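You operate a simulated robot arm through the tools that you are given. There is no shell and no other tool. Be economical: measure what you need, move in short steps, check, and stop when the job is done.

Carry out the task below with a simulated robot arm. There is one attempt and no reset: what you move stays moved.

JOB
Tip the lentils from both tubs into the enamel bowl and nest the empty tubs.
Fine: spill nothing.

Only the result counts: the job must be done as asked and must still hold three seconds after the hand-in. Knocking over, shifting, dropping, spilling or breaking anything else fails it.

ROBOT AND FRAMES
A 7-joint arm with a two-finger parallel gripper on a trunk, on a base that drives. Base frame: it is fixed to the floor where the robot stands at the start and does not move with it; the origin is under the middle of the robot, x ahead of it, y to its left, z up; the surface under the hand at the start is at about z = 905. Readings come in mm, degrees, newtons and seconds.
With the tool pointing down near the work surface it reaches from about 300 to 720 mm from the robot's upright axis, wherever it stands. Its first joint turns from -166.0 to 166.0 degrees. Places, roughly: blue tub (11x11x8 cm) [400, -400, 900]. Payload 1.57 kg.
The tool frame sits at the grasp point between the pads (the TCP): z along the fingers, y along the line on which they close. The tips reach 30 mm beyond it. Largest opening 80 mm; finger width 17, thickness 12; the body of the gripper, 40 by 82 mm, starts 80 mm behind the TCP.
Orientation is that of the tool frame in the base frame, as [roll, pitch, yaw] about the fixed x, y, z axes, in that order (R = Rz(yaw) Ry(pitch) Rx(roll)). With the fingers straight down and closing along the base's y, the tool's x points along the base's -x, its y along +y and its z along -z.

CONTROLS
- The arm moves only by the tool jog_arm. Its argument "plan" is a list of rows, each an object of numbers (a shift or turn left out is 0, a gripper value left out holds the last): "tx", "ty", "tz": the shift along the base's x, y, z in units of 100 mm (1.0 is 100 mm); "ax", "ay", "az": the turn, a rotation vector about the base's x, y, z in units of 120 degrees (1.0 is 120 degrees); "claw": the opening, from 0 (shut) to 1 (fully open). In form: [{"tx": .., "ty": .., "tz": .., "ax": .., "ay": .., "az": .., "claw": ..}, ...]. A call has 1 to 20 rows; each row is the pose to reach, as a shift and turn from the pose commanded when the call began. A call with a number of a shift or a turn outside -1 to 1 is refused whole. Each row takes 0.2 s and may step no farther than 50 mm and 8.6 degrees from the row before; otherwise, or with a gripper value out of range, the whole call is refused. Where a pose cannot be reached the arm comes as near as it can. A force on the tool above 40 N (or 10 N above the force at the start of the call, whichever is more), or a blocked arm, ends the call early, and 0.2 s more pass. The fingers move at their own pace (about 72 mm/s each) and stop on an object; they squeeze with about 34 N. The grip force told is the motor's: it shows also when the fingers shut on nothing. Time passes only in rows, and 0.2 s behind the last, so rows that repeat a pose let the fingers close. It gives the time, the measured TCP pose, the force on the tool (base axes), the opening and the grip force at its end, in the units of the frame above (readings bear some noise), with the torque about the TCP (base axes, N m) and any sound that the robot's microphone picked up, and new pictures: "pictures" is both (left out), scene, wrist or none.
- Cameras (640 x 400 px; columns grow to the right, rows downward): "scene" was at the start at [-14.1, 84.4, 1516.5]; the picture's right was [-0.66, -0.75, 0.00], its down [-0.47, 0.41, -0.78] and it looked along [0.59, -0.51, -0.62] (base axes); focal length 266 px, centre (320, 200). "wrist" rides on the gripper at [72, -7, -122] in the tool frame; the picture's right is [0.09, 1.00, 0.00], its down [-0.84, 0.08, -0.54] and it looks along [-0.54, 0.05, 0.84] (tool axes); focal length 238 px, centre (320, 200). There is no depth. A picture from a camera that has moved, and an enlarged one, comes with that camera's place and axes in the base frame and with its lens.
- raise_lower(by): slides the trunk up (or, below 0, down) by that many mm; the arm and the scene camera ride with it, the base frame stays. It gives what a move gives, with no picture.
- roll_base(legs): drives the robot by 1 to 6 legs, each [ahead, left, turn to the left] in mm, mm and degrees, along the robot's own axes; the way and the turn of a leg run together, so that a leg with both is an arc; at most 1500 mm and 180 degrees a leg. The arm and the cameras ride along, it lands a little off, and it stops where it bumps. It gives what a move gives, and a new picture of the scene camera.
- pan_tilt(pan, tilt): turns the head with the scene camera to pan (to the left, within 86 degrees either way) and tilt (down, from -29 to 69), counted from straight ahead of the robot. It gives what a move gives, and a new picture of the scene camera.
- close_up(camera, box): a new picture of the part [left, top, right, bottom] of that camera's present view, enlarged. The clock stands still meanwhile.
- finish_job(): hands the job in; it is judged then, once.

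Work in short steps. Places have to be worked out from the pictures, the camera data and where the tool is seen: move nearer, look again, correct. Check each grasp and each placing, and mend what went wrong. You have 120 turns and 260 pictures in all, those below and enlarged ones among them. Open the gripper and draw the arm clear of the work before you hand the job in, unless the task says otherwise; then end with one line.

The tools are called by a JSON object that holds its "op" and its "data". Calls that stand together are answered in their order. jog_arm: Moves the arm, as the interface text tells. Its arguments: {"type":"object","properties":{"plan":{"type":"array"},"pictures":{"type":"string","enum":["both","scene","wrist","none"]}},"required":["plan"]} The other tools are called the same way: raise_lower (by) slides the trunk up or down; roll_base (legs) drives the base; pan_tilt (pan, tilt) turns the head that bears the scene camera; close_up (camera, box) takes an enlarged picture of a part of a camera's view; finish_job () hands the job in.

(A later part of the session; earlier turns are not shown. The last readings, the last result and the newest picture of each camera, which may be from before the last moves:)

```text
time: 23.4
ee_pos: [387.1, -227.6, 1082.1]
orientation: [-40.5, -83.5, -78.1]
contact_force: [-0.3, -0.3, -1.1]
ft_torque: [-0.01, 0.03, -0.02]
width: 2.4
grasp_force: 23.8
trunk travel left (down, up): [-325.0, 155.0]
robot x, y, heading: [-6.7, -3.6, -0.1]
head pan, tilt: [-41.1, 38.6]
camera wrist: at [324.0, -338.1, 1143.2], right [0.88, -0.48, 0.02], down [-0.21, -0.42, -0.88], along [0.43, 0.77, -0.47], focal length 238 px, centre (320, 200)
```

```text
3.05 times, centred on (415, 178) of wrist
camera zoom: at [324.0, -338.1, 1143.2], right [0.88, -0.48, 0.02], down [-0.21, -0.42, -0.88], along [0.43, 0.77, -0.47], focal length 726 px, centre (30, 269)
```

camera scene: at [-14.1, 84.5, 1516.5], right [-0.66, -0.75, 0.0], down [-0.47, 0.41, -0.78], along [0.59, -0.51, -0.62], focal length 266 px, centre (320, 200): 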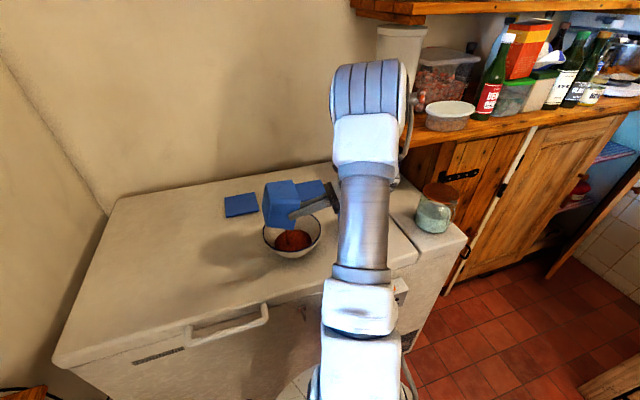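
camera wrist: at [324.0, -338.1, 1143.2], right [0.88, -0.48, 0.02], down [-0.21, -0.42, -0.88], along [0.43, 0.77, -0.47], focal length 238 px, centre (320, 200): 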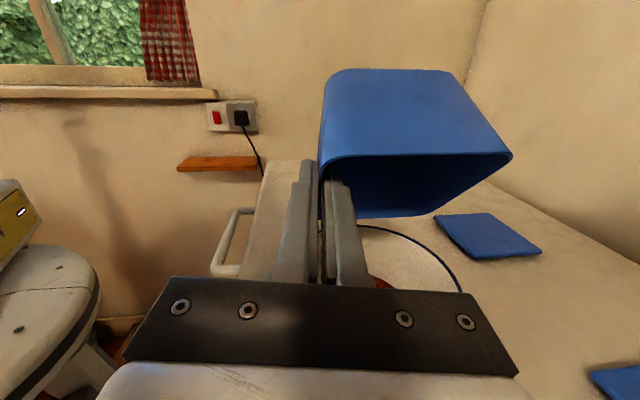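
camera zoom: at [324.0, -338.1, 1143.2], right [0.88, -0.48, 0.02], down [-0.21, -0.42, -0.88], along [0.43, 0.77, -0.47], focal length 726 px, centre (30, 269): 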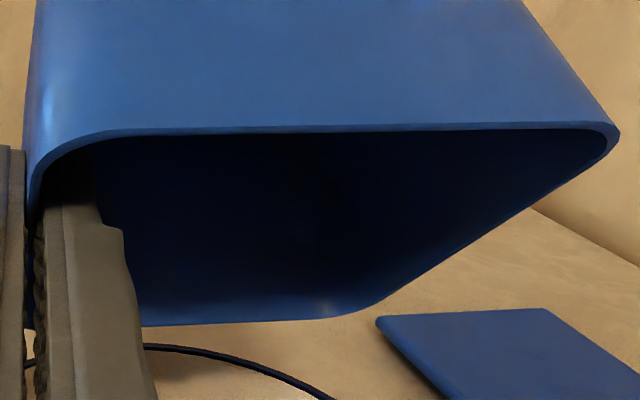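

The tub is empty. I roll it back upright along the same path, a bit higher.

{"op": "jog_arm", "data": {"plan": [{"tx": 0.03, "ty": 0.07, "tz": 0.04, "ax": -0.0583, "ay": 0.0236}, {"tx": 0.06, "ty": 0.145, "tz": 0.08, "ax": -0.1167, "ay": 0.0472}, {"tx": 0.09, "ty": 0.22, "tz": 0.12, "ax": -0.175, "ay": 0.0708}, {"tx": 0.12, "ty": 0.29, "tz": 0.16, "ax": -0.2333, "ay": 0.0943}, {"tx": 0.15, "ty": 0.36, "tz": 0.2, "ax": -0.2917, "ay": 0.1179}, {"tx": 0.18, "ty": 0.435, "tz": 0.2, "ax": -0.35, "ay": 0.1415}, {"tx": 0.21, "ty": 0.51, "tz": 0.2, "ax": -0.4083, "ay": 0.1651}, {"tx": 0.24, "ty": 0.58, "tz": 0.2, "ax": -0.4667, "ay": 0.1887}, {"tx": 0.27, "ty": 0.65, "tz": 0.2, "ax": -0.525, "ay": 0.2122}, {"tx": 0.3, "ty": 0.72, "tz": 0.2, "ax": -0.5833, "ay": 0.2358}, {"tx": 0.33, "ty": 0.8, "tz": 0.2, "ax": -0.6417, "ay": 0.2594}, {"tx": 0.36, "ty": 0.87, "tz": 0.2, "ax": -0.7, "ay": 0.283}], "pictures": "none"}}

{"op": "jog_arm", "data": {"plan": [{"tx": 0.03, "ty": 0.1, "ax": -0.0615, "ay": 0.0249}, {"tx": 0.07, "ty": 0.25, "ax": -0.1229, "ay": 0.0497}, {"tx": 0.11, "ty": 0.4, "ax": -0.1844, "ay": 0.0746}, {"tx": 0.16, "ty": 0.55, "ax": -0.2458, "ay": 0.0994}, {"tx": 0.21, "ty": 0.7, "ax": -0.3073, "ay": 0.1243}, {"tx": 0.25, "ty": 0.8, "ax": -0.3073, "ay": 0.1243}, {"tx": 0.25, "ty": 0.8, "ax": -0.3073, "ay": 0.1243}], "pictures": "both"}}

```text
time: 26.0
ee_pos: [423.3, -139.7, 1103.0]
orientation: [173.5, -4.8, 64.3]
contact_force: [-0.1, -0.6, -0.9]
ft_torque: [-0.01, 0.05, -0.01]
width: 2.3
grasp_force: 23.6
trunk travel left (down, up): [-325.0, 155.0]
robot x, y, heading: [2.0, 1.9, 0.0]
head pan, tilt: [-41.1, 38.6]
```

```text
time: 27.6
ee_pos: [447.1, -59.6, 1102.0]
orientation: [170.7, 34.7, 63.5]
contact_force: [0.5, 0.7, -1.3]
ft_torque: [0.05, 0.04, 0.02]
width: 2.2
grasp_force: 23.6
trunk travel left (down, up): [-325.0, 155.0]
robot x, y, heading: [0.2, -0.5, -0.3]
head pan, tilt: [-41.1, 38.6]
camera scene: at [-14.1, 84.4, 1516.5], right [-0.66, -0.75, 0.0], down [-0.47, 0.41, -0.78], along [0.59, -0.51, -0.62], focal length 266 px, centre (320, 200)
camera wrist: at [480.7, 65.9, 1158.4], right [0.95, -0.29, 0.08], down [-0.18, -0.33, 0.93], along [-0.24, -0.9, -0.37], focal length 238 px, centre (320, 200)
```

scene: 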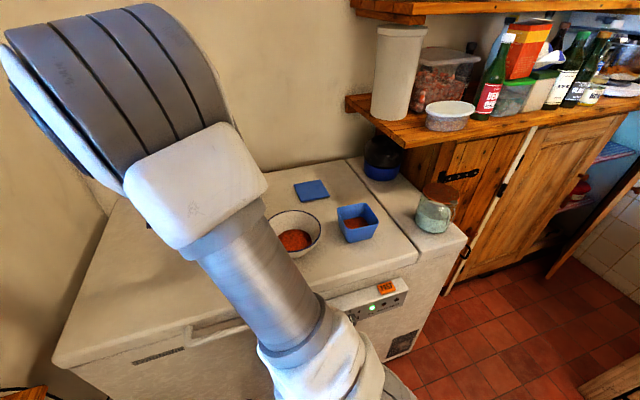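
wrist: 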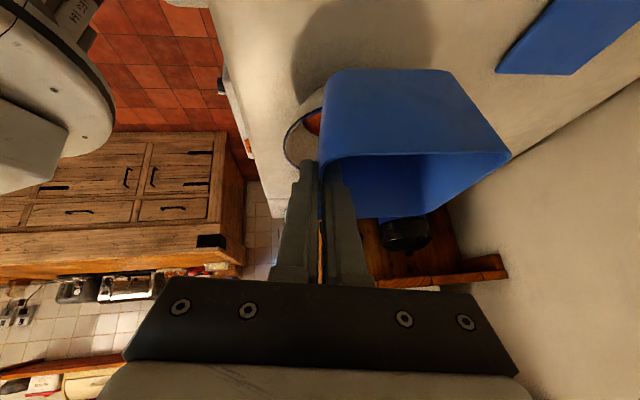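

Still held upright and true. I carry it back over its original spot and lower it.

{"op": "jog_arm", "data": {"plan": [{"tx": 0.06, "ty": 0.2}, {"tx": 0.14, "ty": 0.42}, {"tx": 0.22, "ty": 0.66}, {"tx": 0.3, "ty": 0.88}, {"tx": 0.33, "ty": 0.98}, {"tx": 0.33, "ty": 0.98, "tz": -0.3}, {"tx": 0.33, "ty": 0.98, "tz": -0.6}, {"tx": 0.33, "ty": 0.98, "tz": -0.9}, {"tx": 0.33, "ty": 0.98, "tz": -1.0}, {"tx": 0.33, "ty": 0.98, "tz": -1.0}], "pictures": "none"}}

{"op": "jog_arm", "data": {"plan": [{"tz": -0.08}, {"tz": -0.14}, {"tz": -0.18}, {"tz": -0.21}, {"tz": -0.22}, {"tz": -0.22}], "pictures": "both"}}

{"op": "close_up", "data": {"camera": "scene", "box": [150, 215, 262, 285]}}

```text
time: 29.8
ee_pos: [482.1, 38.5, 1002.6]
orientation: [170.7, 34.8, 63.4]
contact_force: [0.1, -1.4, -1.4]
ft_torque: [0.07, 0.01, 0.02]
width: 2.0
grasp_force: 23.7
trunk travel left (down, up): [-325.0, 155.0]
robot x, y, heading: [-0.7, -1.9, -0.1]
head pan, tilt: [-41.1, 38.6]
```

```text
time: 31.2
ee_pos: [480.1, 37.6, 979.9]
orientation: [170.6, 34.8, 63.5]
contact_force: [-0.3, -0.9, 2.2]
ft_torque: [0.05, -0.04, 0.01]
width: 2.3
grasp_force: 23.2
trunk travel left (down, up): [-325.0, 155.0]
robot x, y, heading: [-1.7, 1.2, 0.1]
head pan, tilt: [-41.1, 38.6]
camera scene: at [-14.4, 84.3, 1516.6], right [-0.66, -0.75, 0.0], down [-0.47, 0.41, -0.78], along [0.59, -0.51, -0.62], focal length 266 px, centre (320, 200)
camera wrist: at [513.5, 163.4, 1036.9], right [0.95, -0.29, 0.08], down [-0.18, -0.33, 0.93], along [-0.24, -0.9, -0.37], focal length 238 px, centre (320, 200)
```

scene: 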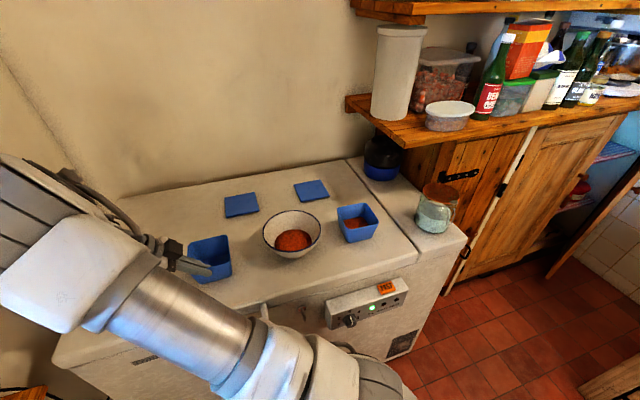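
wrist: 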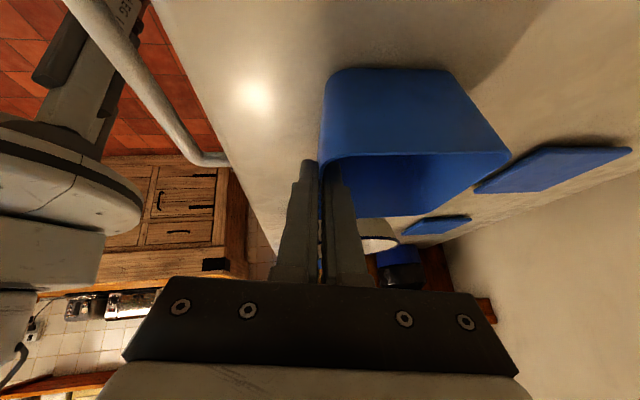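

```text
5.71 times, centred on (206, 250) of scene
camera zoom: at [-14.4, 84.3, 1516.6], right [-0.66, -0.75, 0.0], down [-0.47, 0.41, -0.78], along [0.59, -0.51, -0.62], focal length 1521 px, centre (971, -86)
```

zoom: 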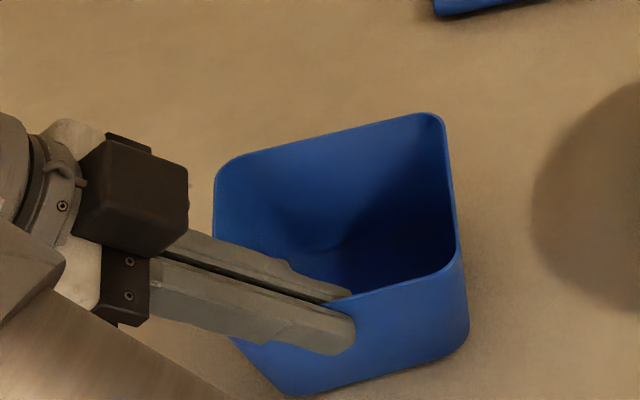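

The tub touches down (+2 N). Opening and withdrawing straight up.

{"op": "jog_arm", "data": {"plan": [{"claw": 0.2}, {"claw": 0.4}, {"claw": 0.5}, {"claw": 0.5, "tz": 0.1}, {"claw": 0.5, "tz": 0.3}, {"claw": 0.5, "tz": 0.6}, {"claw": 0.5, "tz": 1.0}, {"claw": 0.5, "tz": 1.0}], "pictures": "both"}}

```text
time: 33.0
ee_pos: [481.5, 39.3, 1079.6]
orientation: [170.7, 34.8, 63.5]
contact_force: [-0.4, 0.6, 0.9]
ft_torque: [-0.03, 0.02, 0.0]
width: 39.8
grasp_force: 0.0
trunk travel left (down, up): [-325.0, 155.0]
robot x, y, heading: [0.1, -0.8, 0.0]
head pan, tilt: [-41.1, 38.6]
camera scene: at [-14.3, 84.4, 1516.5], right [-0.66, -0.75, 0.0], down [-0.47, 0.41, -0.78], along [0.59, -0.51, -0.62], focal length 266 px, centre (320, 200)
camera wrist: at [513.9, 164.8, 1136.8], right [0.95, -0.29, 0.08], down [-0.18, -0.33, 0.93], along [-0.24, -0.9, -0.37], focal length 238 px, centre (320, 200)
```

scene: 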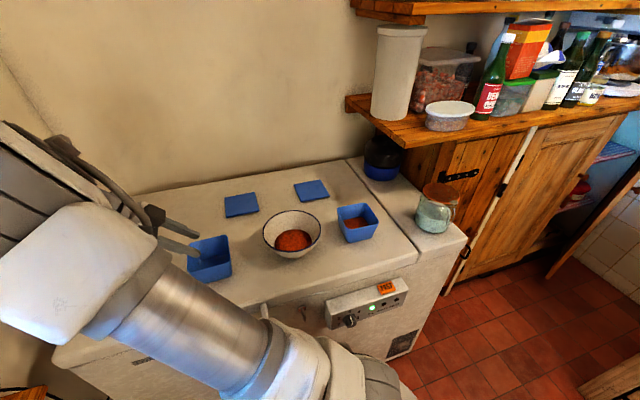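
wrist: 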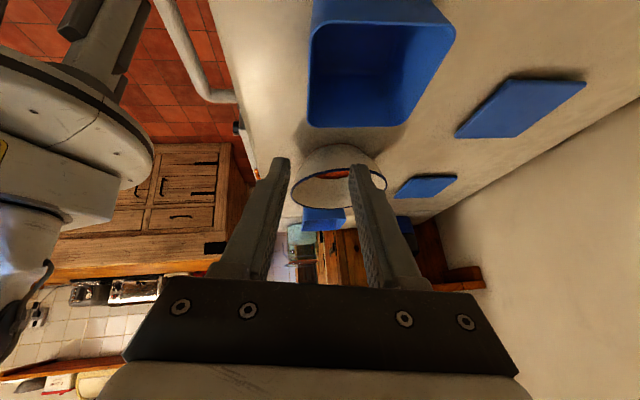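

Tub 1 stands empty in its place. I now straighten the hand, raise it, and begin turning it toward the second tub.

{"op": "jog_arm", "data": {"plan": [{"tz": 0.2, "ax": 0.059, "ay": -0.0095, "az": 0.004}, {"tz": 0.45, "ax": 0.118, "ay": -0.019, "az": 0.008}, {"tz": 0.7, "ax": 0.177, "ay": -0.0285, "az": 0.0125}, {"tz": 0.9, "ax": 0.236, "ay": -0.038, "az": 0.017}, {"tz": 1.0, "ax": 0.295, "ay": -0.0475, "az": 0.021}, {"tx": -0.15, "ty": -0.4, "tz": 1.0, "ax": 0.295, "ay": -0.0475, "az": 0.021}, {"tx": -0.3, "ty": -0.8, "tz": 1.0, "ax": 0.295, "ay": -0.0475, "az": 0.021}, {"tx": -0.4, "ty": -1.0, "tz": 1.0, "ax": 0.295, "ay": -0.0475, "az": 0.021}], "pictures": "none"}}

{"op": "jog_arm", "data": {"plan": [{"tx": -0.02, "ty": -0.08, "az": 0.07}, {"tx": -0.04, "ty": -0.16, "az": 0.14}, {"tx": -0.06, "ty": -0.24, "az": 0.21}, {"tx": -0.08, "ty": -0.32, "az": 0.28}, {"tx": -0.1, "ty": -0.4, "az": 0.35}, {"tx": -0.12, "ty": -0.48, "az": 0.42}, {"tx": -0.14, "ty": -0.56, "az": 0.49}, {"tx": -0.16, "ty": -0.64, "az": 0.56}, {"tx": -0.18, "ty": -0.72, "az": 0.63}, {"tx": -0.2, "ty": -0.8, "az": 0.7}, {"tx": -0.22, "ty": -0.88, "az": 0.77}, {"tx": -0.24, "ty": -0.96, "az": 0.84}, {"tx": -0.24, "ty": -1.0, "az": 0.91}, {"tx": -0.24, "ty": -1.0, "az": 0.98}], "pictures": "none"}}

{"op": "jog_arm", "data": {"plan": [{"tx": -0.1, "ty": -0.25, "az": 0.07}, {"tx": -0.2, "ty": -0.5, "az": 0.14}, {"tx": -0.3, "ty": -0.7, "az": 0.21}, {"tx": -0.4, "ty": -0.9, "az": 0.28}, {"tx": -0.5, "ty": -1.0, "az": 0.35}, {"tx": -0.55, "ty": -1.0, "az": 0.42}, {"tx": -0.55, "ty": -1.0, "az": 0.485}, {"tx": -0.55, "ty": -1.0, "az": 0.485}], "pictures": "both"}}

```text
time: 34.8
ee_pos: [441.3, -61.8, 1180.4]
orientation: [180.0, 0.0, 69.1]
contact_force: [0.7, -0.5, -0.4]
ft_torque: [-0.01, -0.04, 0.01]
width: 39.8
grasp_force: 0.1
trunk travel left (down, up): [-325.0, 155.0]
robot x, y, heading: [-1.1, 1.4, -0.1]
head pan, tilt: [-41.1, 38.6]
```

```text
time: 37.8
ee_pos: [416.4, -162.3, 1179.8]
orientation: [-179.9, -0.1, -173.3]
contact_force: [0.0, 0.1, 0.8]
ft_torque: [0.01, 0.05, 0.01]
width: 40.2
grasp_force: 0.2
trunk travel left (down, up): [-325.0, 155.0]
robot x, y, heading: [0.9, -1.0, -0.1]
head pan, tilt: [-41.1, 38.6]
```

```text
time: 39.6
ee_pos: [362.1, -261.6, 1180.5]
orientation: [-180.0, 0.0, -115.1]
contact_force: [-1.0, 0.8, 0.1]
ft_torque: [0.03, -0.02, 0.01]
width: 39.9
grasp_force: 0.0
trunk travel left (down, up): [-325.0, 155.0]
robot x, y, heading: [-0.5, 0.3, -0.0]
head pan, tilt: [-41.1, 38.6]
camera scene: at [-14.1, 84.4, 1516.5], right [-0.66, -0.75, 0.0], down [-0.47, 0.41, -0.78], along [0.59, -0.51, -0.62], focal length 266 px, centre (320, 200)
camera wrist: at [336.9, -329.6, 1301.7], right [-0.94, 0.34, 0.0], down [0.28, 0.79, 0.54], along [0.18, 0.51, -0.84], focal length 238 px, centre (320, 200)
```

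scene: 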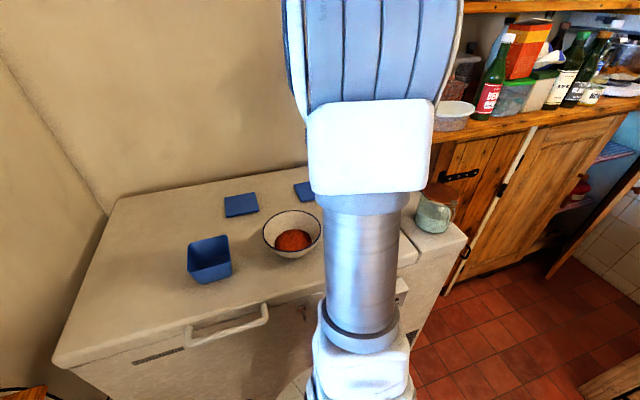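
wrist: 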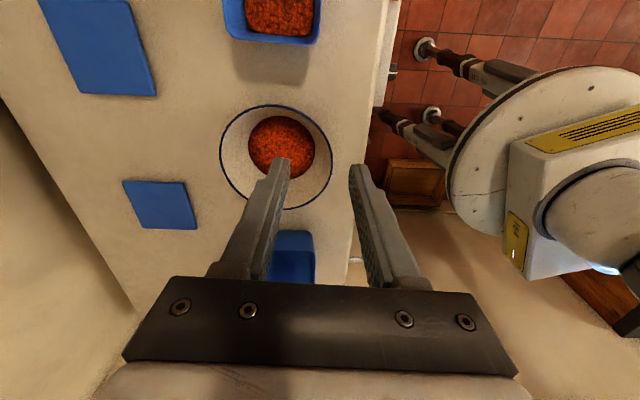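

Move further back so the second tub comes fully into view.

{"op": "jog_arm", "data": {"plan": [{"tx": -0.15, "ty": -0.35}, {"tx": -0.3, "ty": -0.7}, {"tx": -0.45, "ty": -1.0}, {"tx": -0.45, "ty": -1.0}], "pictures": "both"}}

{"op": "close_up", "data": {"camera": "wrist", "box": [180, 40, 372, 160]}}

```text
time: 40.6
ee_pos: [316.3, -361.8, 1179.9]
orientation: [180.0, 0.0, -115.2]
contact_force: [-0.2, -0.1, -0.4]
ft_torque: [0.0, 0.0, -0.01]
width: 40.1
grasp_force: 0.1
trunk travel left (down, up): [-325.0, 155.0]
robot x, y, heading: [-1.1, -2.0, 0.3]
head pan, tilt: [-41.1, 38.6]
camera scene: at [-14.2, 84.3, 1516.5], right [-0.66, -0.75, 0.0], down [-0.47, 0.41, -0.78], along [0.59, -0.51, -0.62], focal length 266 px, centre (320, 200)
camera wrist: at [290.6, -429.3, 1301.1], right [-0.94, 0.34, 0.0], down [0.29, 0.79, 0.54], along [0.18, 0.51, -0.84], focal length 238 px, centre (320, 200)
```

scene: 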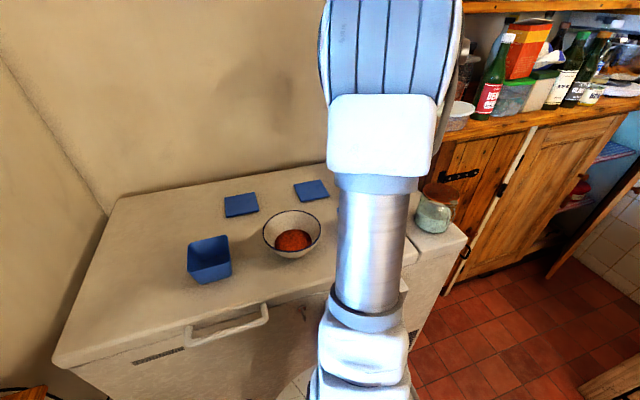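
wrist: 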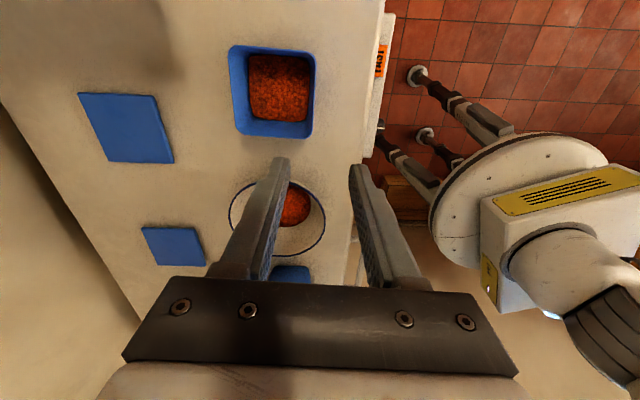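

```text
3.33 times, centred on (276, 100) of wrist
camera zoom: at [290.6, -429.3, 1301.1], right [-0.94, 0.34, 0.0], down [0.29, 0.79, 0.54], along [0.18, 0.51, -0.84], focal length 794 px, centre (467, 533)
```

zoom: 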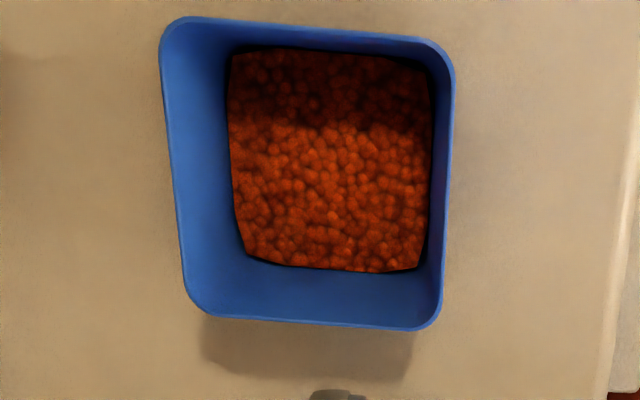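

Tub 2: centre ≈[363,-399], yaw ≈65.5°, same size as tub 1. I lean the hand back toward −y (mirror of before) above its near side wall.

{"op": "jog_arm", "data": {"plan": [{"ax": 0.0475, "ay": -0.0364, "az": 0.005}, {"ty": -0.1, "ax": 0.095, "ay": -0.0728, "az": 0.01}, {"ty": -0.2, "ax": 0.1425, "ay": -0.1092, "az": 0.015}, {"ty": -0.3, "tz": -0.2, "ax": 0.19, "ay": -0.1456, "az": 0.02}, {"tx": -0.06, "ty": -0.366, "tz": -0.4, "ax": 0.2375, "ay": -0.182, "az": 0.026, "claw": 0.7}, {"tx": -0.06, "ty": -0.366, "tz": -0.8, "ax": 0.2375, "ay": -0.182, "az": 0.026}, {"tx": -0.06, "ty": -0.366, "tz": -1.0, "ax": 0.2375, "ay": -0.182, "az": 0.026}, {"tx": -0.06, "ty": -0.366, "tz": -1.0, "ax": 0.2375, "ay": -0.182, "az": 0.026}], "pictures": "both"}}

```text
time: 42.4
ee_pos: [311.2, -396.9, 1078.8]
orientation: [-170.0, 34.8, -108.8]
contact_force: [-0.8, 0.5, 0.3]
ft_torque: [0.01, 0.0, 0.01]
width: 55.9
grasp_force: 0.1
trunk travel left (down, up): [-325.0, 155.0]
robot x, y, heading: [0.0, 0.1, -0.3]
head pan, tilt: [-41.1, 38.6]
camera scene: at [-14.1, 84.4, 1516.5], right [-0.66, -0.75, 0.0], down [-0.47, 0.41, -0.78], along [0.59, -0.51, -0.62], focal length 266 px, centre (320, 200)
camera wrist: at [255.5, -514.9, 1137.3], right [-0.92, 0.34, -0.19], down [-0.03, 0.42, 0.9], along [0.39, 0.84, -0.38], focal length 238 px, centre (320, 200)
```

scene: 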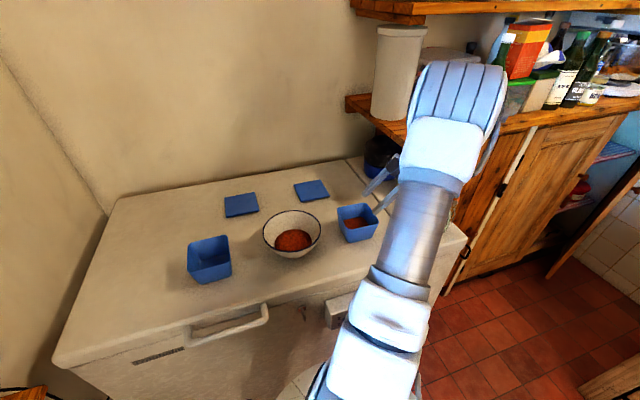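
wrist: 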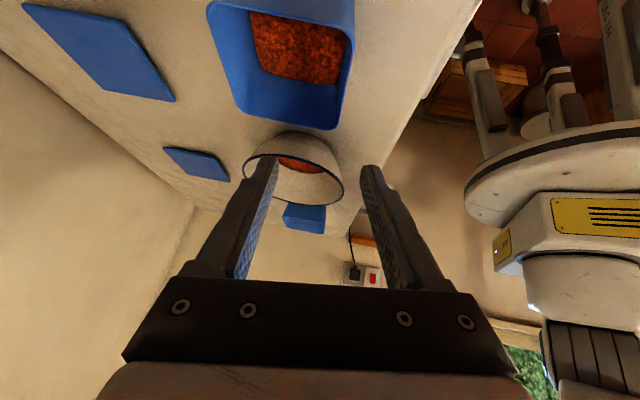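

Corners check out to within a few mm. Descending in two stages over the wall.

{"op": "jog_arm", "data": {"plan": [{"tz": -0.3}, {"tz": -0.55}, {"tz": -0.55}], "pictures": "wrist"}}

```text
time: 43.2
ee_pos: [310.9, -398.0, 1023.8]
orientation: [-170.0, 34.5, -108.9]
contact_force: [0.8, 0.3, -0.1]
ft_torque: [-0.01, 0.01, 0.02]
width: 56.0
grasp_force: 0.1
trunk travel left (down, up): [-325.0, 155.0]
robot x, y, heading: [2.8, -2.4, 0.2]
head pan, tilt: [-41.1, 38.6]
camera wrist: at [255.2, -514.7, 1082.4], right [-0.92, 0.34, -0.19], down [-0.03, 0.42, 0.9], along [0.39, 0.84, -0.38], focal length 238 px, centre (320, 200)
```

wrist: 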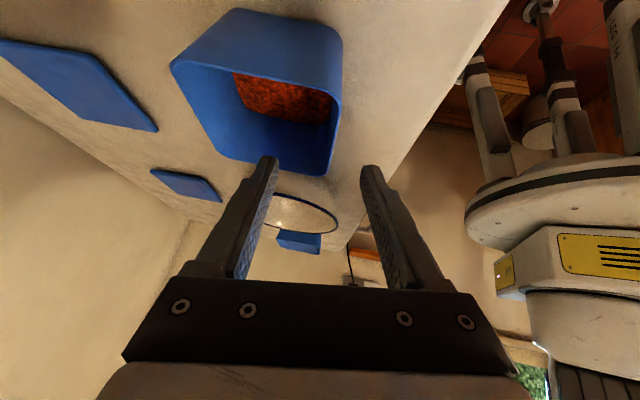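

Wall nearly centred; shift 2 mm outward and descend to pinch depth.

{"op": "jog_arm", "data": {"plan": [{"tx": -0.02, "ty": 0.01, "tz": -0.2}, {"tx": -0.02, "ty": 0.01, "tz": -0.4}, {"tx": -0.02, "ty": 0.01, "tz": -0.45}, {"tx": -0.02, "ty": 0.01, "tz": -0.45}], "pictures": "wrist"}}

{"op": "close_up", "data": {"camera": "wrist", "box": [230, 90, 422, 210]}}

```text
time: 44.2
ee_pos: [307.8, -397.2, 979.9]
orientation: [-170.1, 34.7, -108.9]
contact_force: [-0.7, -0.2, -0.4]
ft_torque: [-0.03, 0.01, 0.03]
width: 56.0
grasp_force: 0.0
trunk travel left (down, up): [-325.0, 155.0]
robot x, y, heading: [0.5, -0.4, -0.0]
head pan, tilt: [-41.1, 38.6]
camera wrist: at [253.4, -514.1, 1038.4], right [-0.92, 0.34, -0.19], down [-0.03, 0.42, 0.9], along [0.39, 0.84, -0.38], focal length 238 px, centre (320, 200)
```

wrist: 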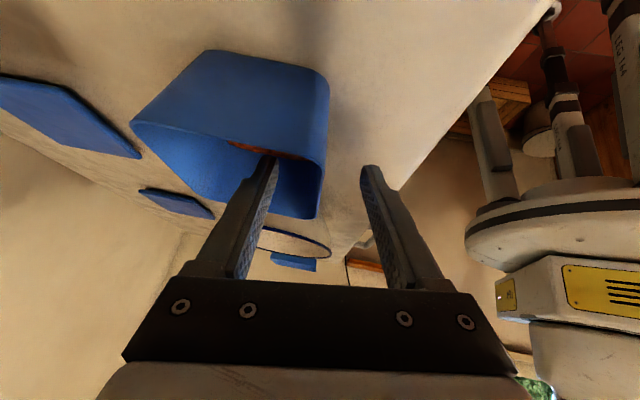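

```text
3.33 times, centred on (326, 150) of wrist
camera zoom: at [253.4, -514.1, 1038.4], right [-0.92, 0.34, -0.19], down [-0.03, 0.42, 0.9], along [0.39, 0.84, -0.38], focal length 794 px, centre (300, 367)
```

zoom: 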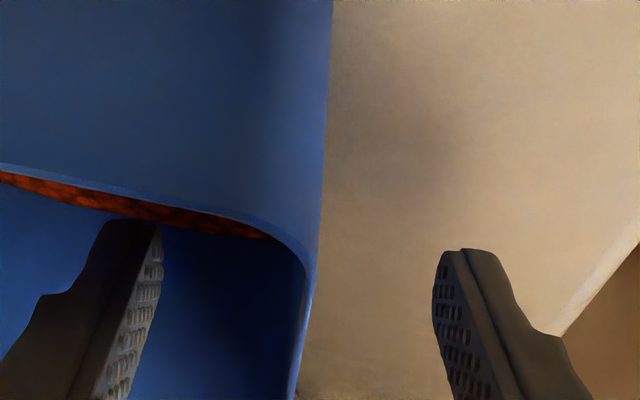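

Well centred. Closing.

{"op": "jog_arm", "data": {"plan": [{"claw": 0.3}, {"claw": 0.1}, {"claw": 0}, {"claw": 0}, {"claw": 0}, {"claw": 0, "tz": 0.03}, {"claw": 0, "tz": 0.08}, {"claw": 0, "tz": 0.15}, {"claw": 0, "tz": 0.25}, {"claw": 0, "tz": 0.25}], "pictures": "both"}}

{"op": "close_up", "data": {"camera": "wrist", "box": [100, 30, 420, 230]}}

```text
time: 46.4
ee_pos: [308.9, -397.1, 1005.4]
orientation: [-170.1, 34.7, -108.9]
contact_force: [0.2, -0.3, -2.3]
ft_torque: [0.02, 0.07, -0.01]
width: 2.6
grasp_force: 23.7
trunk travel left (down, up): [-325.0, 155.0]
robot x, y, heading: [-1.9, -0.1, -0.1]
head pan, tilt: [-41.1, 38.6]
camera scene: at [-14.1, 84.4, 1516.5], right [-0.66, -0.75, 0.0], down [-0.47, 0.41, -0.78], along [0.59, -0.51, -0.62], focal length 266 px, centre (320, 200)
camera wrist: at [253.3, -514.1, 1063.9], right [-0.92, 0.34, -0.19], down [-0.03, 0.43, 0.9], along [0.39, 0.84, -0.38], focal length 238 px, centre (320, 200)
```

scene: 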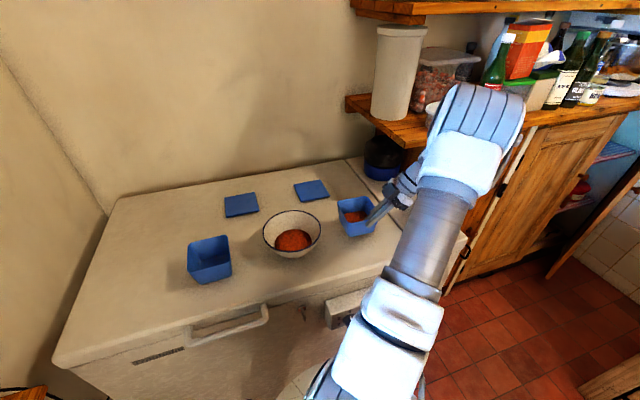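
wrist: 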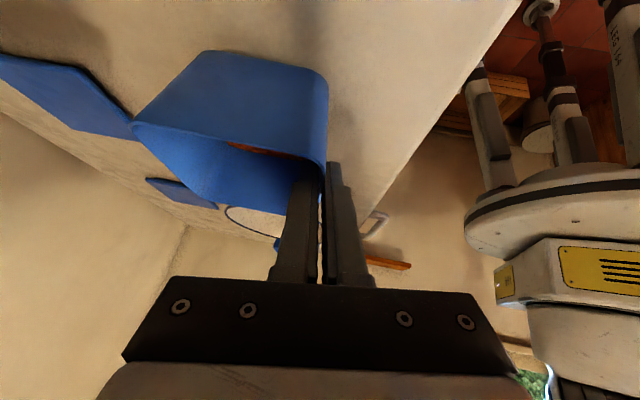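

```text
2.00 times, centred on (260, 130) of wrist
camera zoom: at [253.3, -514.1, 1063.9], right [-0.92, 0.34, -0.19], down [-0.03, 0.43, 0.9], along [0.39, 0.84, -0.38], focal length 477 px, centre (440, 340)
```

zoom: 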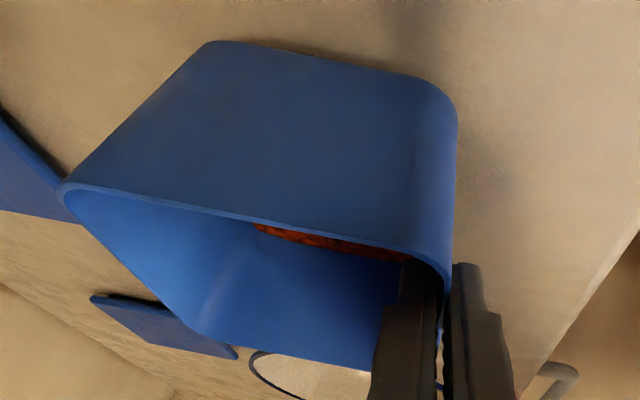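

Held firmly. Raising and carrying it level toward the bowl from this side.

{"op": "jog_arm", "data": {"plan": [{"tz": 0.15}, {"tz": 0.35}, {"tz": 0.55}, {"tz": 0.72}, {"tz": 0.78}, {"tz": 0.78, "tx": 0.05, "ty": 0.1}, {"tz": 0.78, "tx": 0.13, "ty": 0.28}, {"tz": 0.78, "tx": 0.21, "ty": 0.46}, {"tz": 0.78, "tx": 0.29, "ty": 0.64}, {"tz": 0.78, "tx": 0.37, "ty": 0.82}, {"tz": 0.78, "tx": 0.44, "ty": 0.95}, {"tz": 0.78, "tx": 0.46, "ty": 1.0}, {"tz": 0.78, "tx": 0.46, "ty": 1.0}], "pictures": "both"}}

```text
time: 49.2
ee_pos: [355.3, -297.2, 1082.9]
orientation: [-170.2, 34.7, -108.9]
contact_force: [0.8, -0.4, -1.9]
ft_torque: [0.01, 0.06, -0.01]
width: 2.5
grasp_force: 23.9
trunk travel left (down, up): [-325.0, 155.0]
robot x, y, heading: [-1.9, -1.7, 0.1]
head pan, tilt: [-41.1, 38.6]
camera scene: at [-14.1, 84.4, 1516.5], right [-0.66, -0.75, 0.0], down [-0.47, 0.41, -0.78], along [0.59, -0.51, -0.62], focal length 266 px, centre (320, 200)
camera wrist: at [300.0, -413.6, 1141.7], right [-0.92, 0.34, -0.19], down [-0.03, 0.43, 0.9], along [0.39, 0.84, -0.38], focal length 238 px, centre (320, 200)
```

scene: 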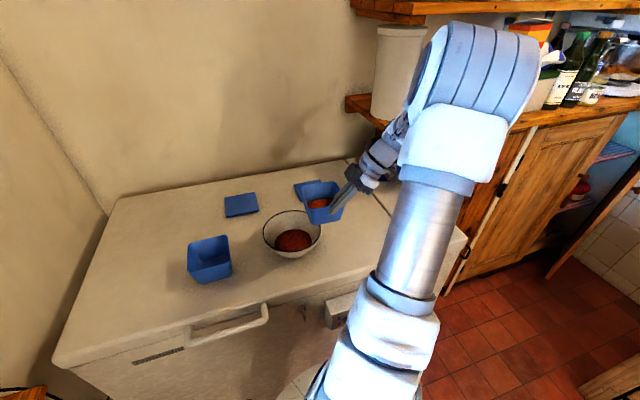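
wrist: 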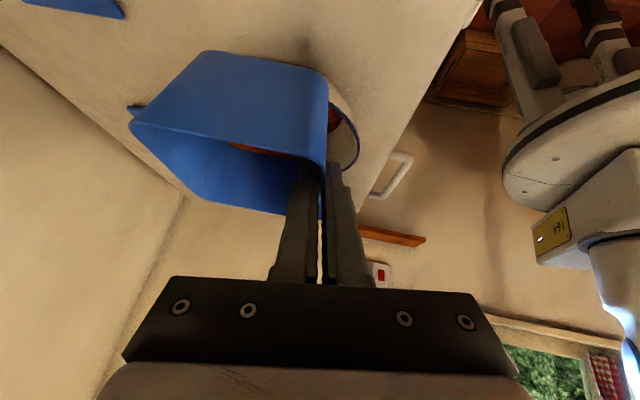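

Tilting to 30° at the bowl and checking.

{"op": "jog_arm", "data": {"plan": [{"tx": 0.05, "ty": 0.11}, {"tx": 0.1, "ty": 0.22}, {"tx": 0.11, "ty": 0.245, "ax": -0.0569, "ay": 0.0259}, {"tx": 0.12, "ty": 0.27, "ax": -0.1138, "ay": 0.0519}, {"tx": 0.135, "ty": 0.3, "ax": -0.1706, "ay": 0.0778}, {"tx": 0.15, "ty": 0.33, "ax": -0.2275, "ay": 0.1038}, {"tx": 0.15, "ty": 0.33, "ax": -0.2275, "ay": 0.1038}], "pictures": "both"}}

{"op": "close_up", "data": {"camera": "scene", "box": [220, 165, 380, 265]}}

```text
time: 50.8
ee_pos: [370.3, -265.1, 1083.4]
orientation: [-173.0, 4.7, -109.9]
contact_force: [0.0, 0.4, -1.7]
ft_torque: [0.04, 0.06, -0.01]
width: 2.5
grasp_force: 23.9
trunk travel left (down, up): [-325.0, 155.0]
robot x, y, heading: [2.2, -1.7, 0.4]
head pan, tilt: [-41.1, 38.6]
camera scene: at [-14.0, 84.5, 1516.5], right [-0.66, -0.75, 0.0], down [-0.47, 0.41, -0.78], along [0.59, -0.51, -0.62], focal length 266 px, centre (320, 200)
camera wrist: at [334.2, -338.3, 1198.5], right [-0.96, 0.26, -0.13], down [0.13, 0.79, 0.6], along [0.26, 0.55, -0.79], focal length 238 px, centre (320, 200)
```

scene: 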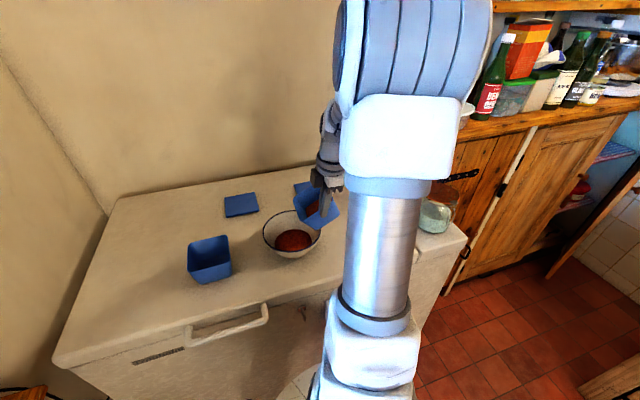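
wrist: 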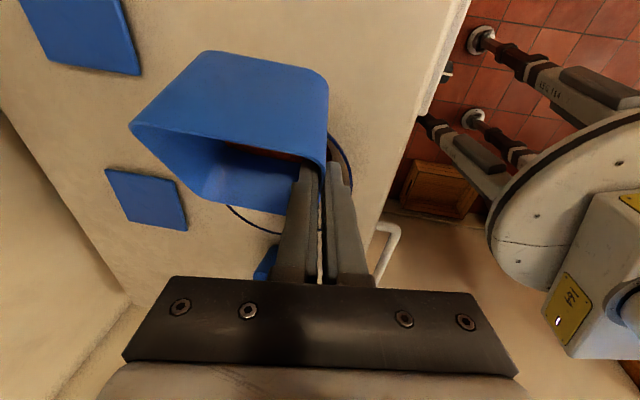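

```text
4.00 times, centred on (300, 215) of scene
camera zoom: at [-14.0, 84.5, 1516.5], right [-0.66, -0.75, 0.0], down [-0.47, 0.41, -0.78], along [0.59, -0.51, -0.62], focal length 1065 px, centre (400, 140)
```

zoom: 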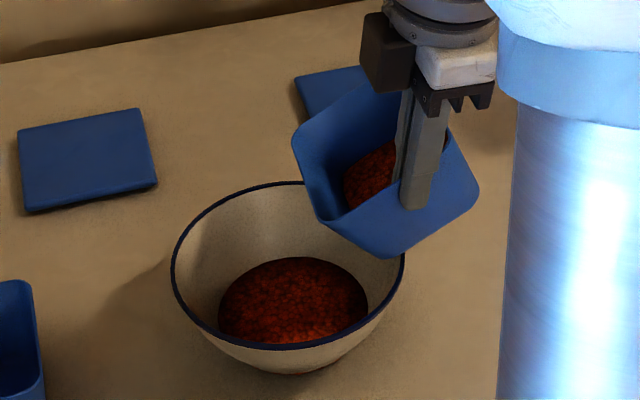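

The lip position matches prediction, above the bowl. Tilting slowly to 75°.

{"op": "jog_arm", "data": {"plan": [{"tx": 0.016, "ty": 0.037, "ax": -0.0379, "ay": 0.0173}, {"tx": 0.033, "ty": 0.073, "ax": -0.0758, "ay": 0.0346}, {"tx": 0.05, "ty": 0.11, "ax": -0.1138, "ay": 0.0519}, {"tx": 0.071, "ty": 0.157, "ax": -0.1517, "ay": 0.0692}, {"tx": 0.092, "ty": 0.203, "ax": -0.1896, "ay": 0.0865}, {"tx": 0.113, "ty": 0.25, "ax": -0.2275, "ay": 0.1038}, {"tx": 0.137, "ty": 0.303, "ax": -0.2654, "ay": 0.121}, {"tx": 0.162, "ty": 0.356, "ax": -0.3033, "ay": 0.1383}, {"tx": 0.186, "ty": 0.41, "ax": -0.3413, "ay": 0.1556}, {"tx": 0.186, "ty": 0.41, "ax": -0.3413, "ay": 0.1556}], "pictures": "both"}}

{"op": "close_up", "data": {"camera": "scene", "box": [220, 165, 380, 265]}}

```text
time: 53.0
ee_pos: [389.6, -222.5, 1083.6]
orientation: [-177.2, -40.1, -108.4]
contact_force: [0.5, -0.2, -2.3]
ft_torque: [0.05, 0.07, -0.02]
width: 2.7
grasp_force: 24.3
trunk travel left (down, up): [-325.0, 155.0]
robot x, y, heading: [0.3, -0.2, -0.1]
head pan, tilt: [-41.1, 38.6]
camera scene: at [-14.0, 84.5, 1516.5], right [-0.66, -0.75, 0.0], down [-0.47, 0.41, -0.78], along [0.59, -0.51, -0.62], focal length 266 px, centre (320, 200)
camera wrist: at [397.0, -200.8, 1222.5], right [-0.98, 0.22, 0.02], down [0.22, 0.97, -0.13], along [-0.05, -0.12, -0.99], focal length 238 px, centre (320, 200)
```

scene: 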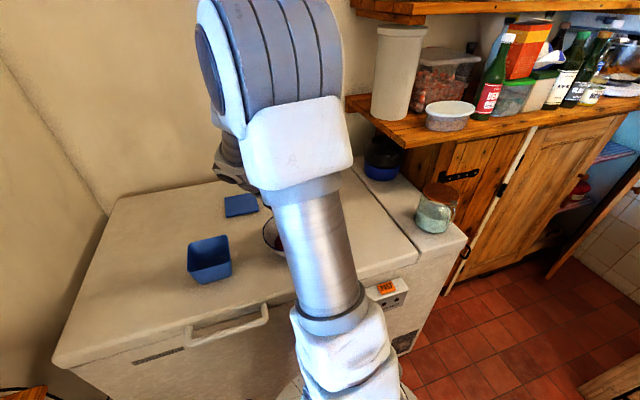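
wrist: 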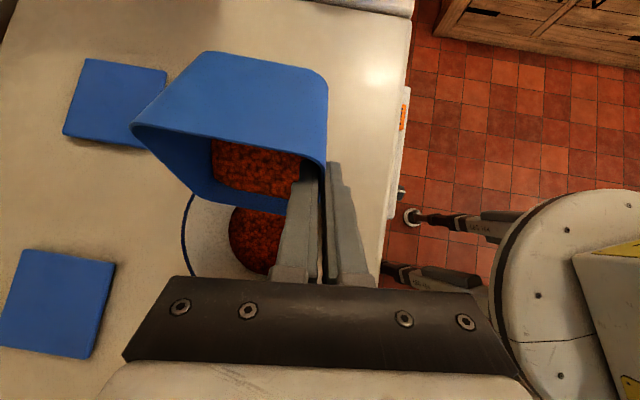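

```text
4.00 times, centred on (300, 215) of scene
camera zoom: at [-14.0, 84.5, 1516.5], right [-0.66, -0.75, 0.0], down [-0.47, 0.41, -0.78], along [0.59, -0.51, -0.62], focal length 1065 px, centre (400, 140)
```

zoom: 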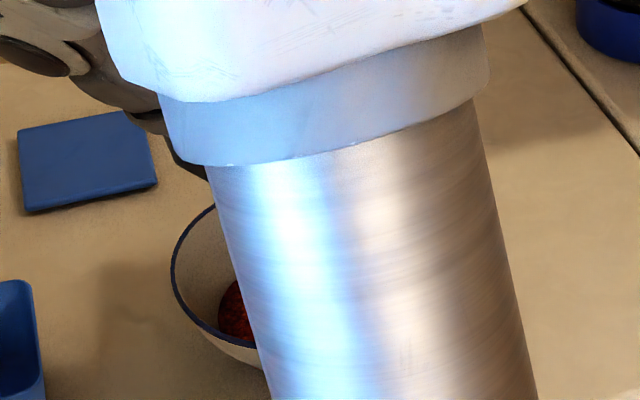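

Lentils at the lip over the bowl, nothing out yet. Continuing slowly to 105°.

{"op": "jog_arm", "data": {"plan": [{"tx": 0.019, "ty": 0.042, "ax": -0.0284, "ay": 0.013}, {"tx": 0.038, "ty": 0.083, "ax": -0.0569, "ay": 0.0259}, {"tx": 0.057, "ty": 0.125, "ax": -0.0853, "ay": 0.0389}, {"tx": 0.076, "ty": 0.166, "ax": -0.1138, "ay": 0.0519}, {"tx": 0.095, "ty": 0.207, "ax": -0.1422, "ay": 0.0648}, {"tx": 0.113, "ty": 0.248, "ax": -0.1706, "ay": 0.0778}, {"tx": 0.132, "ty": 0.289, "ax": -0.1991, "ay": 0.0908}, {"tx": 0.15, "ty": 0.33, "ax": -0.2275, "ay": 0.1038}, {"tx": 0.15, "ty": 0.33, "ax": -0.2275, "ay": 0.1038}, {"tx": 0.15, "ty": 0.33, "ax": -0.2275, "ay": 0.1038}], "pictures": "both"}}

```text
time: 55.2
ee_pos: [403.7, -190.0, 1082.0]
orientation: [173.9, -69.7, -101.2]
contact_force: [0.2, -0.1, -0.5]
ft_torque: [0.05, 0.04, 0.0]
width: 2.4
grasp_force: 23.9
trunk travel left (down, up): [-325.0, 155.0]
robot x, y, heading: [1.0, 0.2, -0.1]
head pan, tilt: [-41.1, 38.6]
camera scene: at [-14.1, 84.4, 1516.5], right [-0.66, -0.75, 0.0], down [-0.47, 0.41, -0.78], along [0.59, -0.51, -0.62], focal length 266 px, centre (320, 200)
camera wrist: at [439.2, -107.1, 1192.2], right [-0.96, 0.25, 0.12], down [0.13, 0.79, -0.6], along [-0.25, -0.55, -0.79], focal length 238 px, centre (320, 200)
```

scene: 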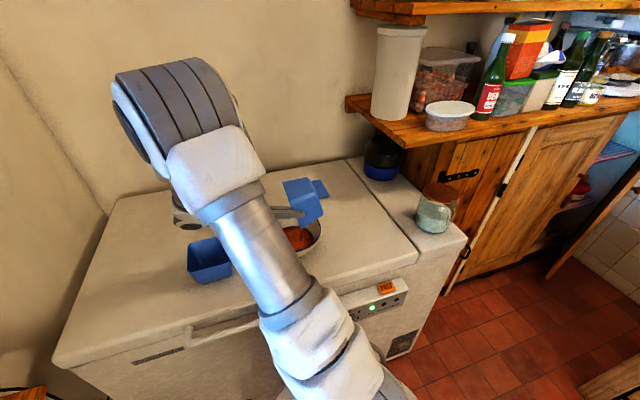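
wrist: 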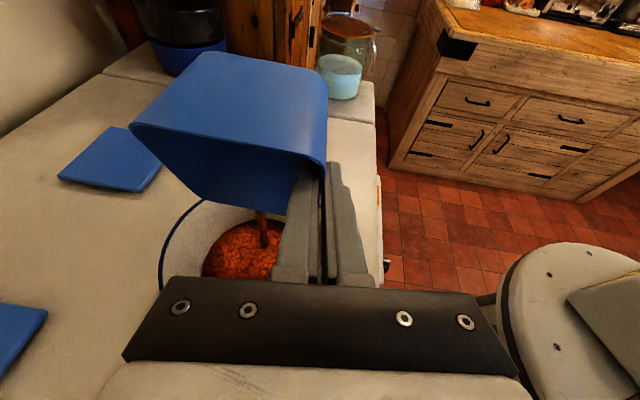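

The stream lands in the bowl. Tilting to ~130° and holding to drain, with a slight shake.

{"op": "jog_arm", "data": {"plan": [{"tx": 0.016, "ty": 0.036, "ax": -0.0284, "ay": 0.013}, {"tx": 0.033, "ty": 0.073, "ax": -0.0569, "ay": 0.0259}, {"tx": 0.05, "ty": 0.11, "ax": -0.0853, "ay": 0.0389}, {"tx": 0.068, "ty": 0.15, "ax": -0.1138, "ay": 0.0519}, {"tx": 0.068, "ty": 0.15, "ax": -0.1138, "ay": 0.0519}, {"tx": 0.068, "ty": 0.15, "ax": -0.1138, "ay": 0.0519}, {"tx": 0.068, "ty": 0.15, "ax": -0.1138, "ay": 0.0519}, {"tx": 0.068, "ty": 0.15, "ax": -0.1138, "ay": 0.0519}, {"tx": 0.088, "ty": 0.193, "ax": -0.1517, "ay": 0.0692}, {"tx": 0.107, "ty": 0.235, "ax": -0.1896, "ay": 0.0865}, {"tx": 0.107, "ty": 0.235, "ax": -0.1896, "ay": 0.0865}, {"tx": 0.107, "ty": 0.235, "ax": -0.1896, "ay": 0.0865, "tz": 0.05}, {"tx": 0.107, "ty": 0.235, "ax": -0.1896, "ay": 0.0865}, {"tx": 0.107, "ty": 0.235, "ax": -0.1896, "ay": 0.0865, "tz": 0.05}, {"tx": 0.107, "ty": 0.235, "ax": -0.1896, "ay": 0.0865}, {"tx": 0.107, "ty": 0.235, "ax": -0.1896, "ay": 0.0865}], "pictures": "both"}}

{"op": "close_up", "data": {"camera": "wrist", "box": [120, 40, 344, 280]}}

{"op": "close_up", "data": {"camera": "scene", "box": [200, 165, 360, 265]}}

```text
time: 58.6
ee_pos: [413.9, -166.5, 1083.1]
orientation: [48.2, -83.1, 23.7]
contact_force: [0.0, 0.5, 0.3]
ft_torque: [0.07, 0.04, 0.0]
width: 2.2
grasp_force: 23.7
trunk travel left (down, up): [-325.0, 155.0]
robot x, y, heading: [5.7, -4.8, 0.3]
head pan, tilt: [-41.1, 38.6]
camera scene: at [-14.1, 84.4, 1516.5], right [-0.66, -0.75, 0.0], down [-0.47, 0.41, -0.78], along [0.59, -0.51, -0.62], focal length 266 px, centre (320, 200)
camera wrist: at [465.6, -49.7, 1143.7], right [-0.93, 0.32, 0.18], down [0.0, 0.5, -0.87], along [-0.36, -0.81, -0.46], focal length 238 px, centre (320, 200)
```

scene: 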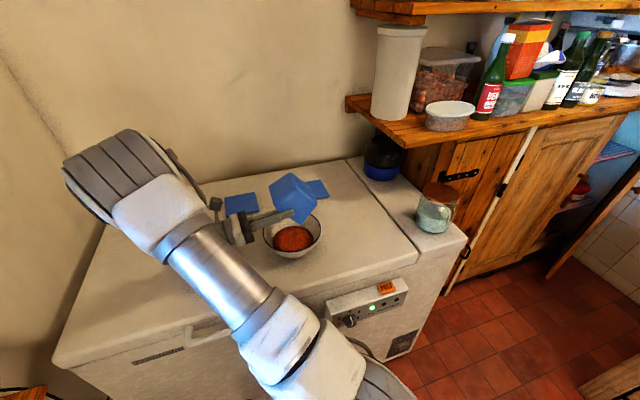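
wrist: 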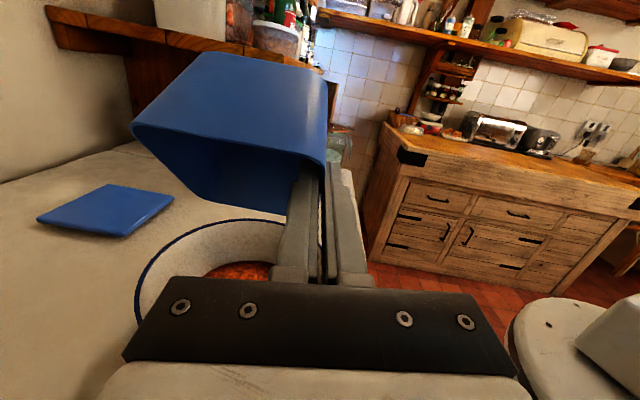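

```text
1.67 times, centred on (232, 160) of wrist
camera zoom: at [465.6, -49.7, 1143.7], right [-0.93, 0.32, 0.18], down [0.0, 0.5, -0.87], along [-0.36, -0.81, -0.46], focal length 397 px, centre (467, 267)
```

zoom: 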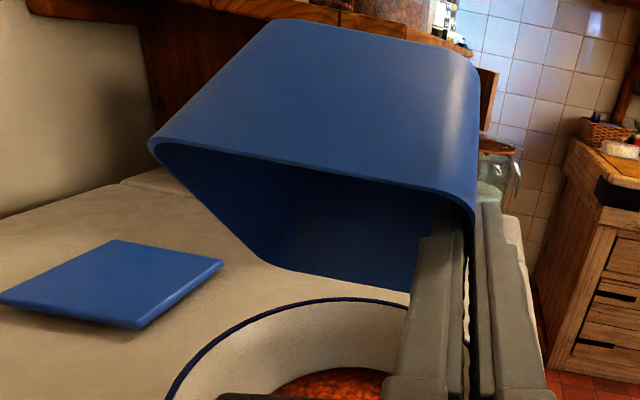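

```text
4.00 times, centred on (280, 215) of scene
camera zoom: at [-14.1, 84.4, 1516.5], right [-0.66, -0.75, 0.0], down [-0.47, 0.41, -0.78], along [0.59, -0.51, -0.62], focal length 1065 px, centre (480, 140)
```

zoom: 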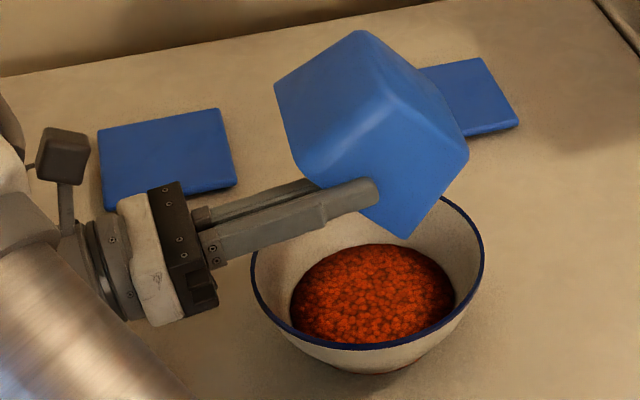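

Empty, and nothing outside the bowl. I raise the tub and roll it upright above the bowl.

{"op": "jog_arm", "data": {"plan": [{"tz": 0.2}, {"tz": 0.4, "tx": -0.03, "ty": -0.06, "ax": 0.0573, "ay": -0.0261}, {"tz": 0.6, "tx": -0.06, "ty": -0.12, "ax": 0.1145, "ay": -0.0522}, {"tz": 0.8, "tx": -0.08, "ty": -0.18, "ax": 0.1718, "ay": -0.0784}, {"tz": 0.9, "tx": -0.1, "ty": -0.24, "ax": 0.2291, "ay": -0.1045}, {"tz": 0.9, "tx": -0.13, "ty": -0.3, "ax": 0.2863, "ay": -0.1306}, {"tz": 0.9, "tx": -0.16, "ty": -0.36, "ax": 0.3436, "ay": -0.1567}, {"tz": 0.9, "tx": -0.19, "ty": -0.42, "ax": 0.4009, "ay": -0.1829}, {"tz": 0.9, "tx": -0.22, "ty": -0.48, "ax": 0.4581, "ay": -0.209}, {"tz": 0.9, "tx": -0.24, "ty": -0.54, "ax": 0.5154, "ay": -0.2351}, {"tz": 0.9, "tx": -0.26, "ty": -0.6, "ax": 0.5727, "ay": -0.2612}, {"tz": 0.9, "tx": -0.28, "ty": -0.66, "ax": 0.6299, "ay": -0.2874}, {"tz": 0.9, "tx": -0.3, "ty": -0.7, "ax": 0.6872, "ay": -0.3135}], "pictures": "none"}}

{"op": "jog_arm", "data": {"plan": [{"ax": 0.0597, "ay": -0.0272}, {"ax": 0.1195, "ay": -0.0545}, {"ax": 0.1792, "ay": -0.0817}, {"ax": 0.239, "ay": -0.109}, {"ax": 0.2987, "ay": -0.1362}, {"ax": 0.2987, "ay": -0.1362}], "pictures": "both"}}

```text
time: 61.4
ee_pos: [384.2, -237.2, 1173.5]
orientation: [-173.7, -4.3, -109.8]
contact_force: [-0.9, -0.8, -1.1]
ft_torque: [0.03, 0.03, 0.01]
width: 2.3
grasp_force: 23.6
trunk travel left (down, up): [-325.0, 155.0]
robot x, y, heading: [0.6, -1.8, -0.4]
head pan, tilt: [-41.1, 38.6]
```

```text
time: 62.8
ee_pos: [383.8, -237.4, 1172.5]
orientation: [-170.0, 34.8, -108.9]
contact_force: [0.2, 0.3, -0.3]
ft_torque: [0.01, 0.06, 0.02]
width: 2.3
grasp_force: 23.5
trunk travel left (down, up): [-325.0, 155.0]
robot x, y, heading: [0.4, 0.5, -0.3]
head pan, tilt: [-41.1, 38.6]
camera scene: at [-14.1, 84.3, 1516.6], right [-0.66, -0.75, 0.0], down [-0.47, 0.41, -0.78], along [0.59, -0.51, -0.62], focal length 266 px, centre (320, 200)
camera wrist: at [328.8, -353.7, 1231.3], right [-0.92, 0.34, -0.19], down [-0.03, 0.42, 0.91], along [0.39, 0.84, -0.38], focal length 238 px, centre (320, 200)
```

scene: 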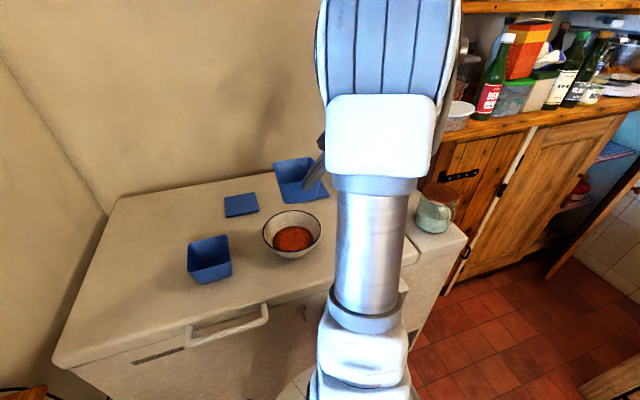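
wrist: 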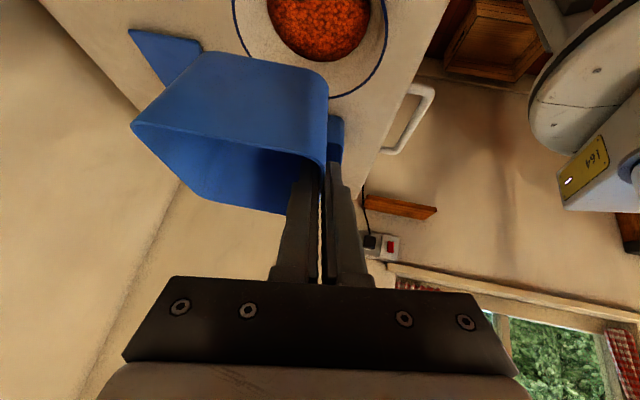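

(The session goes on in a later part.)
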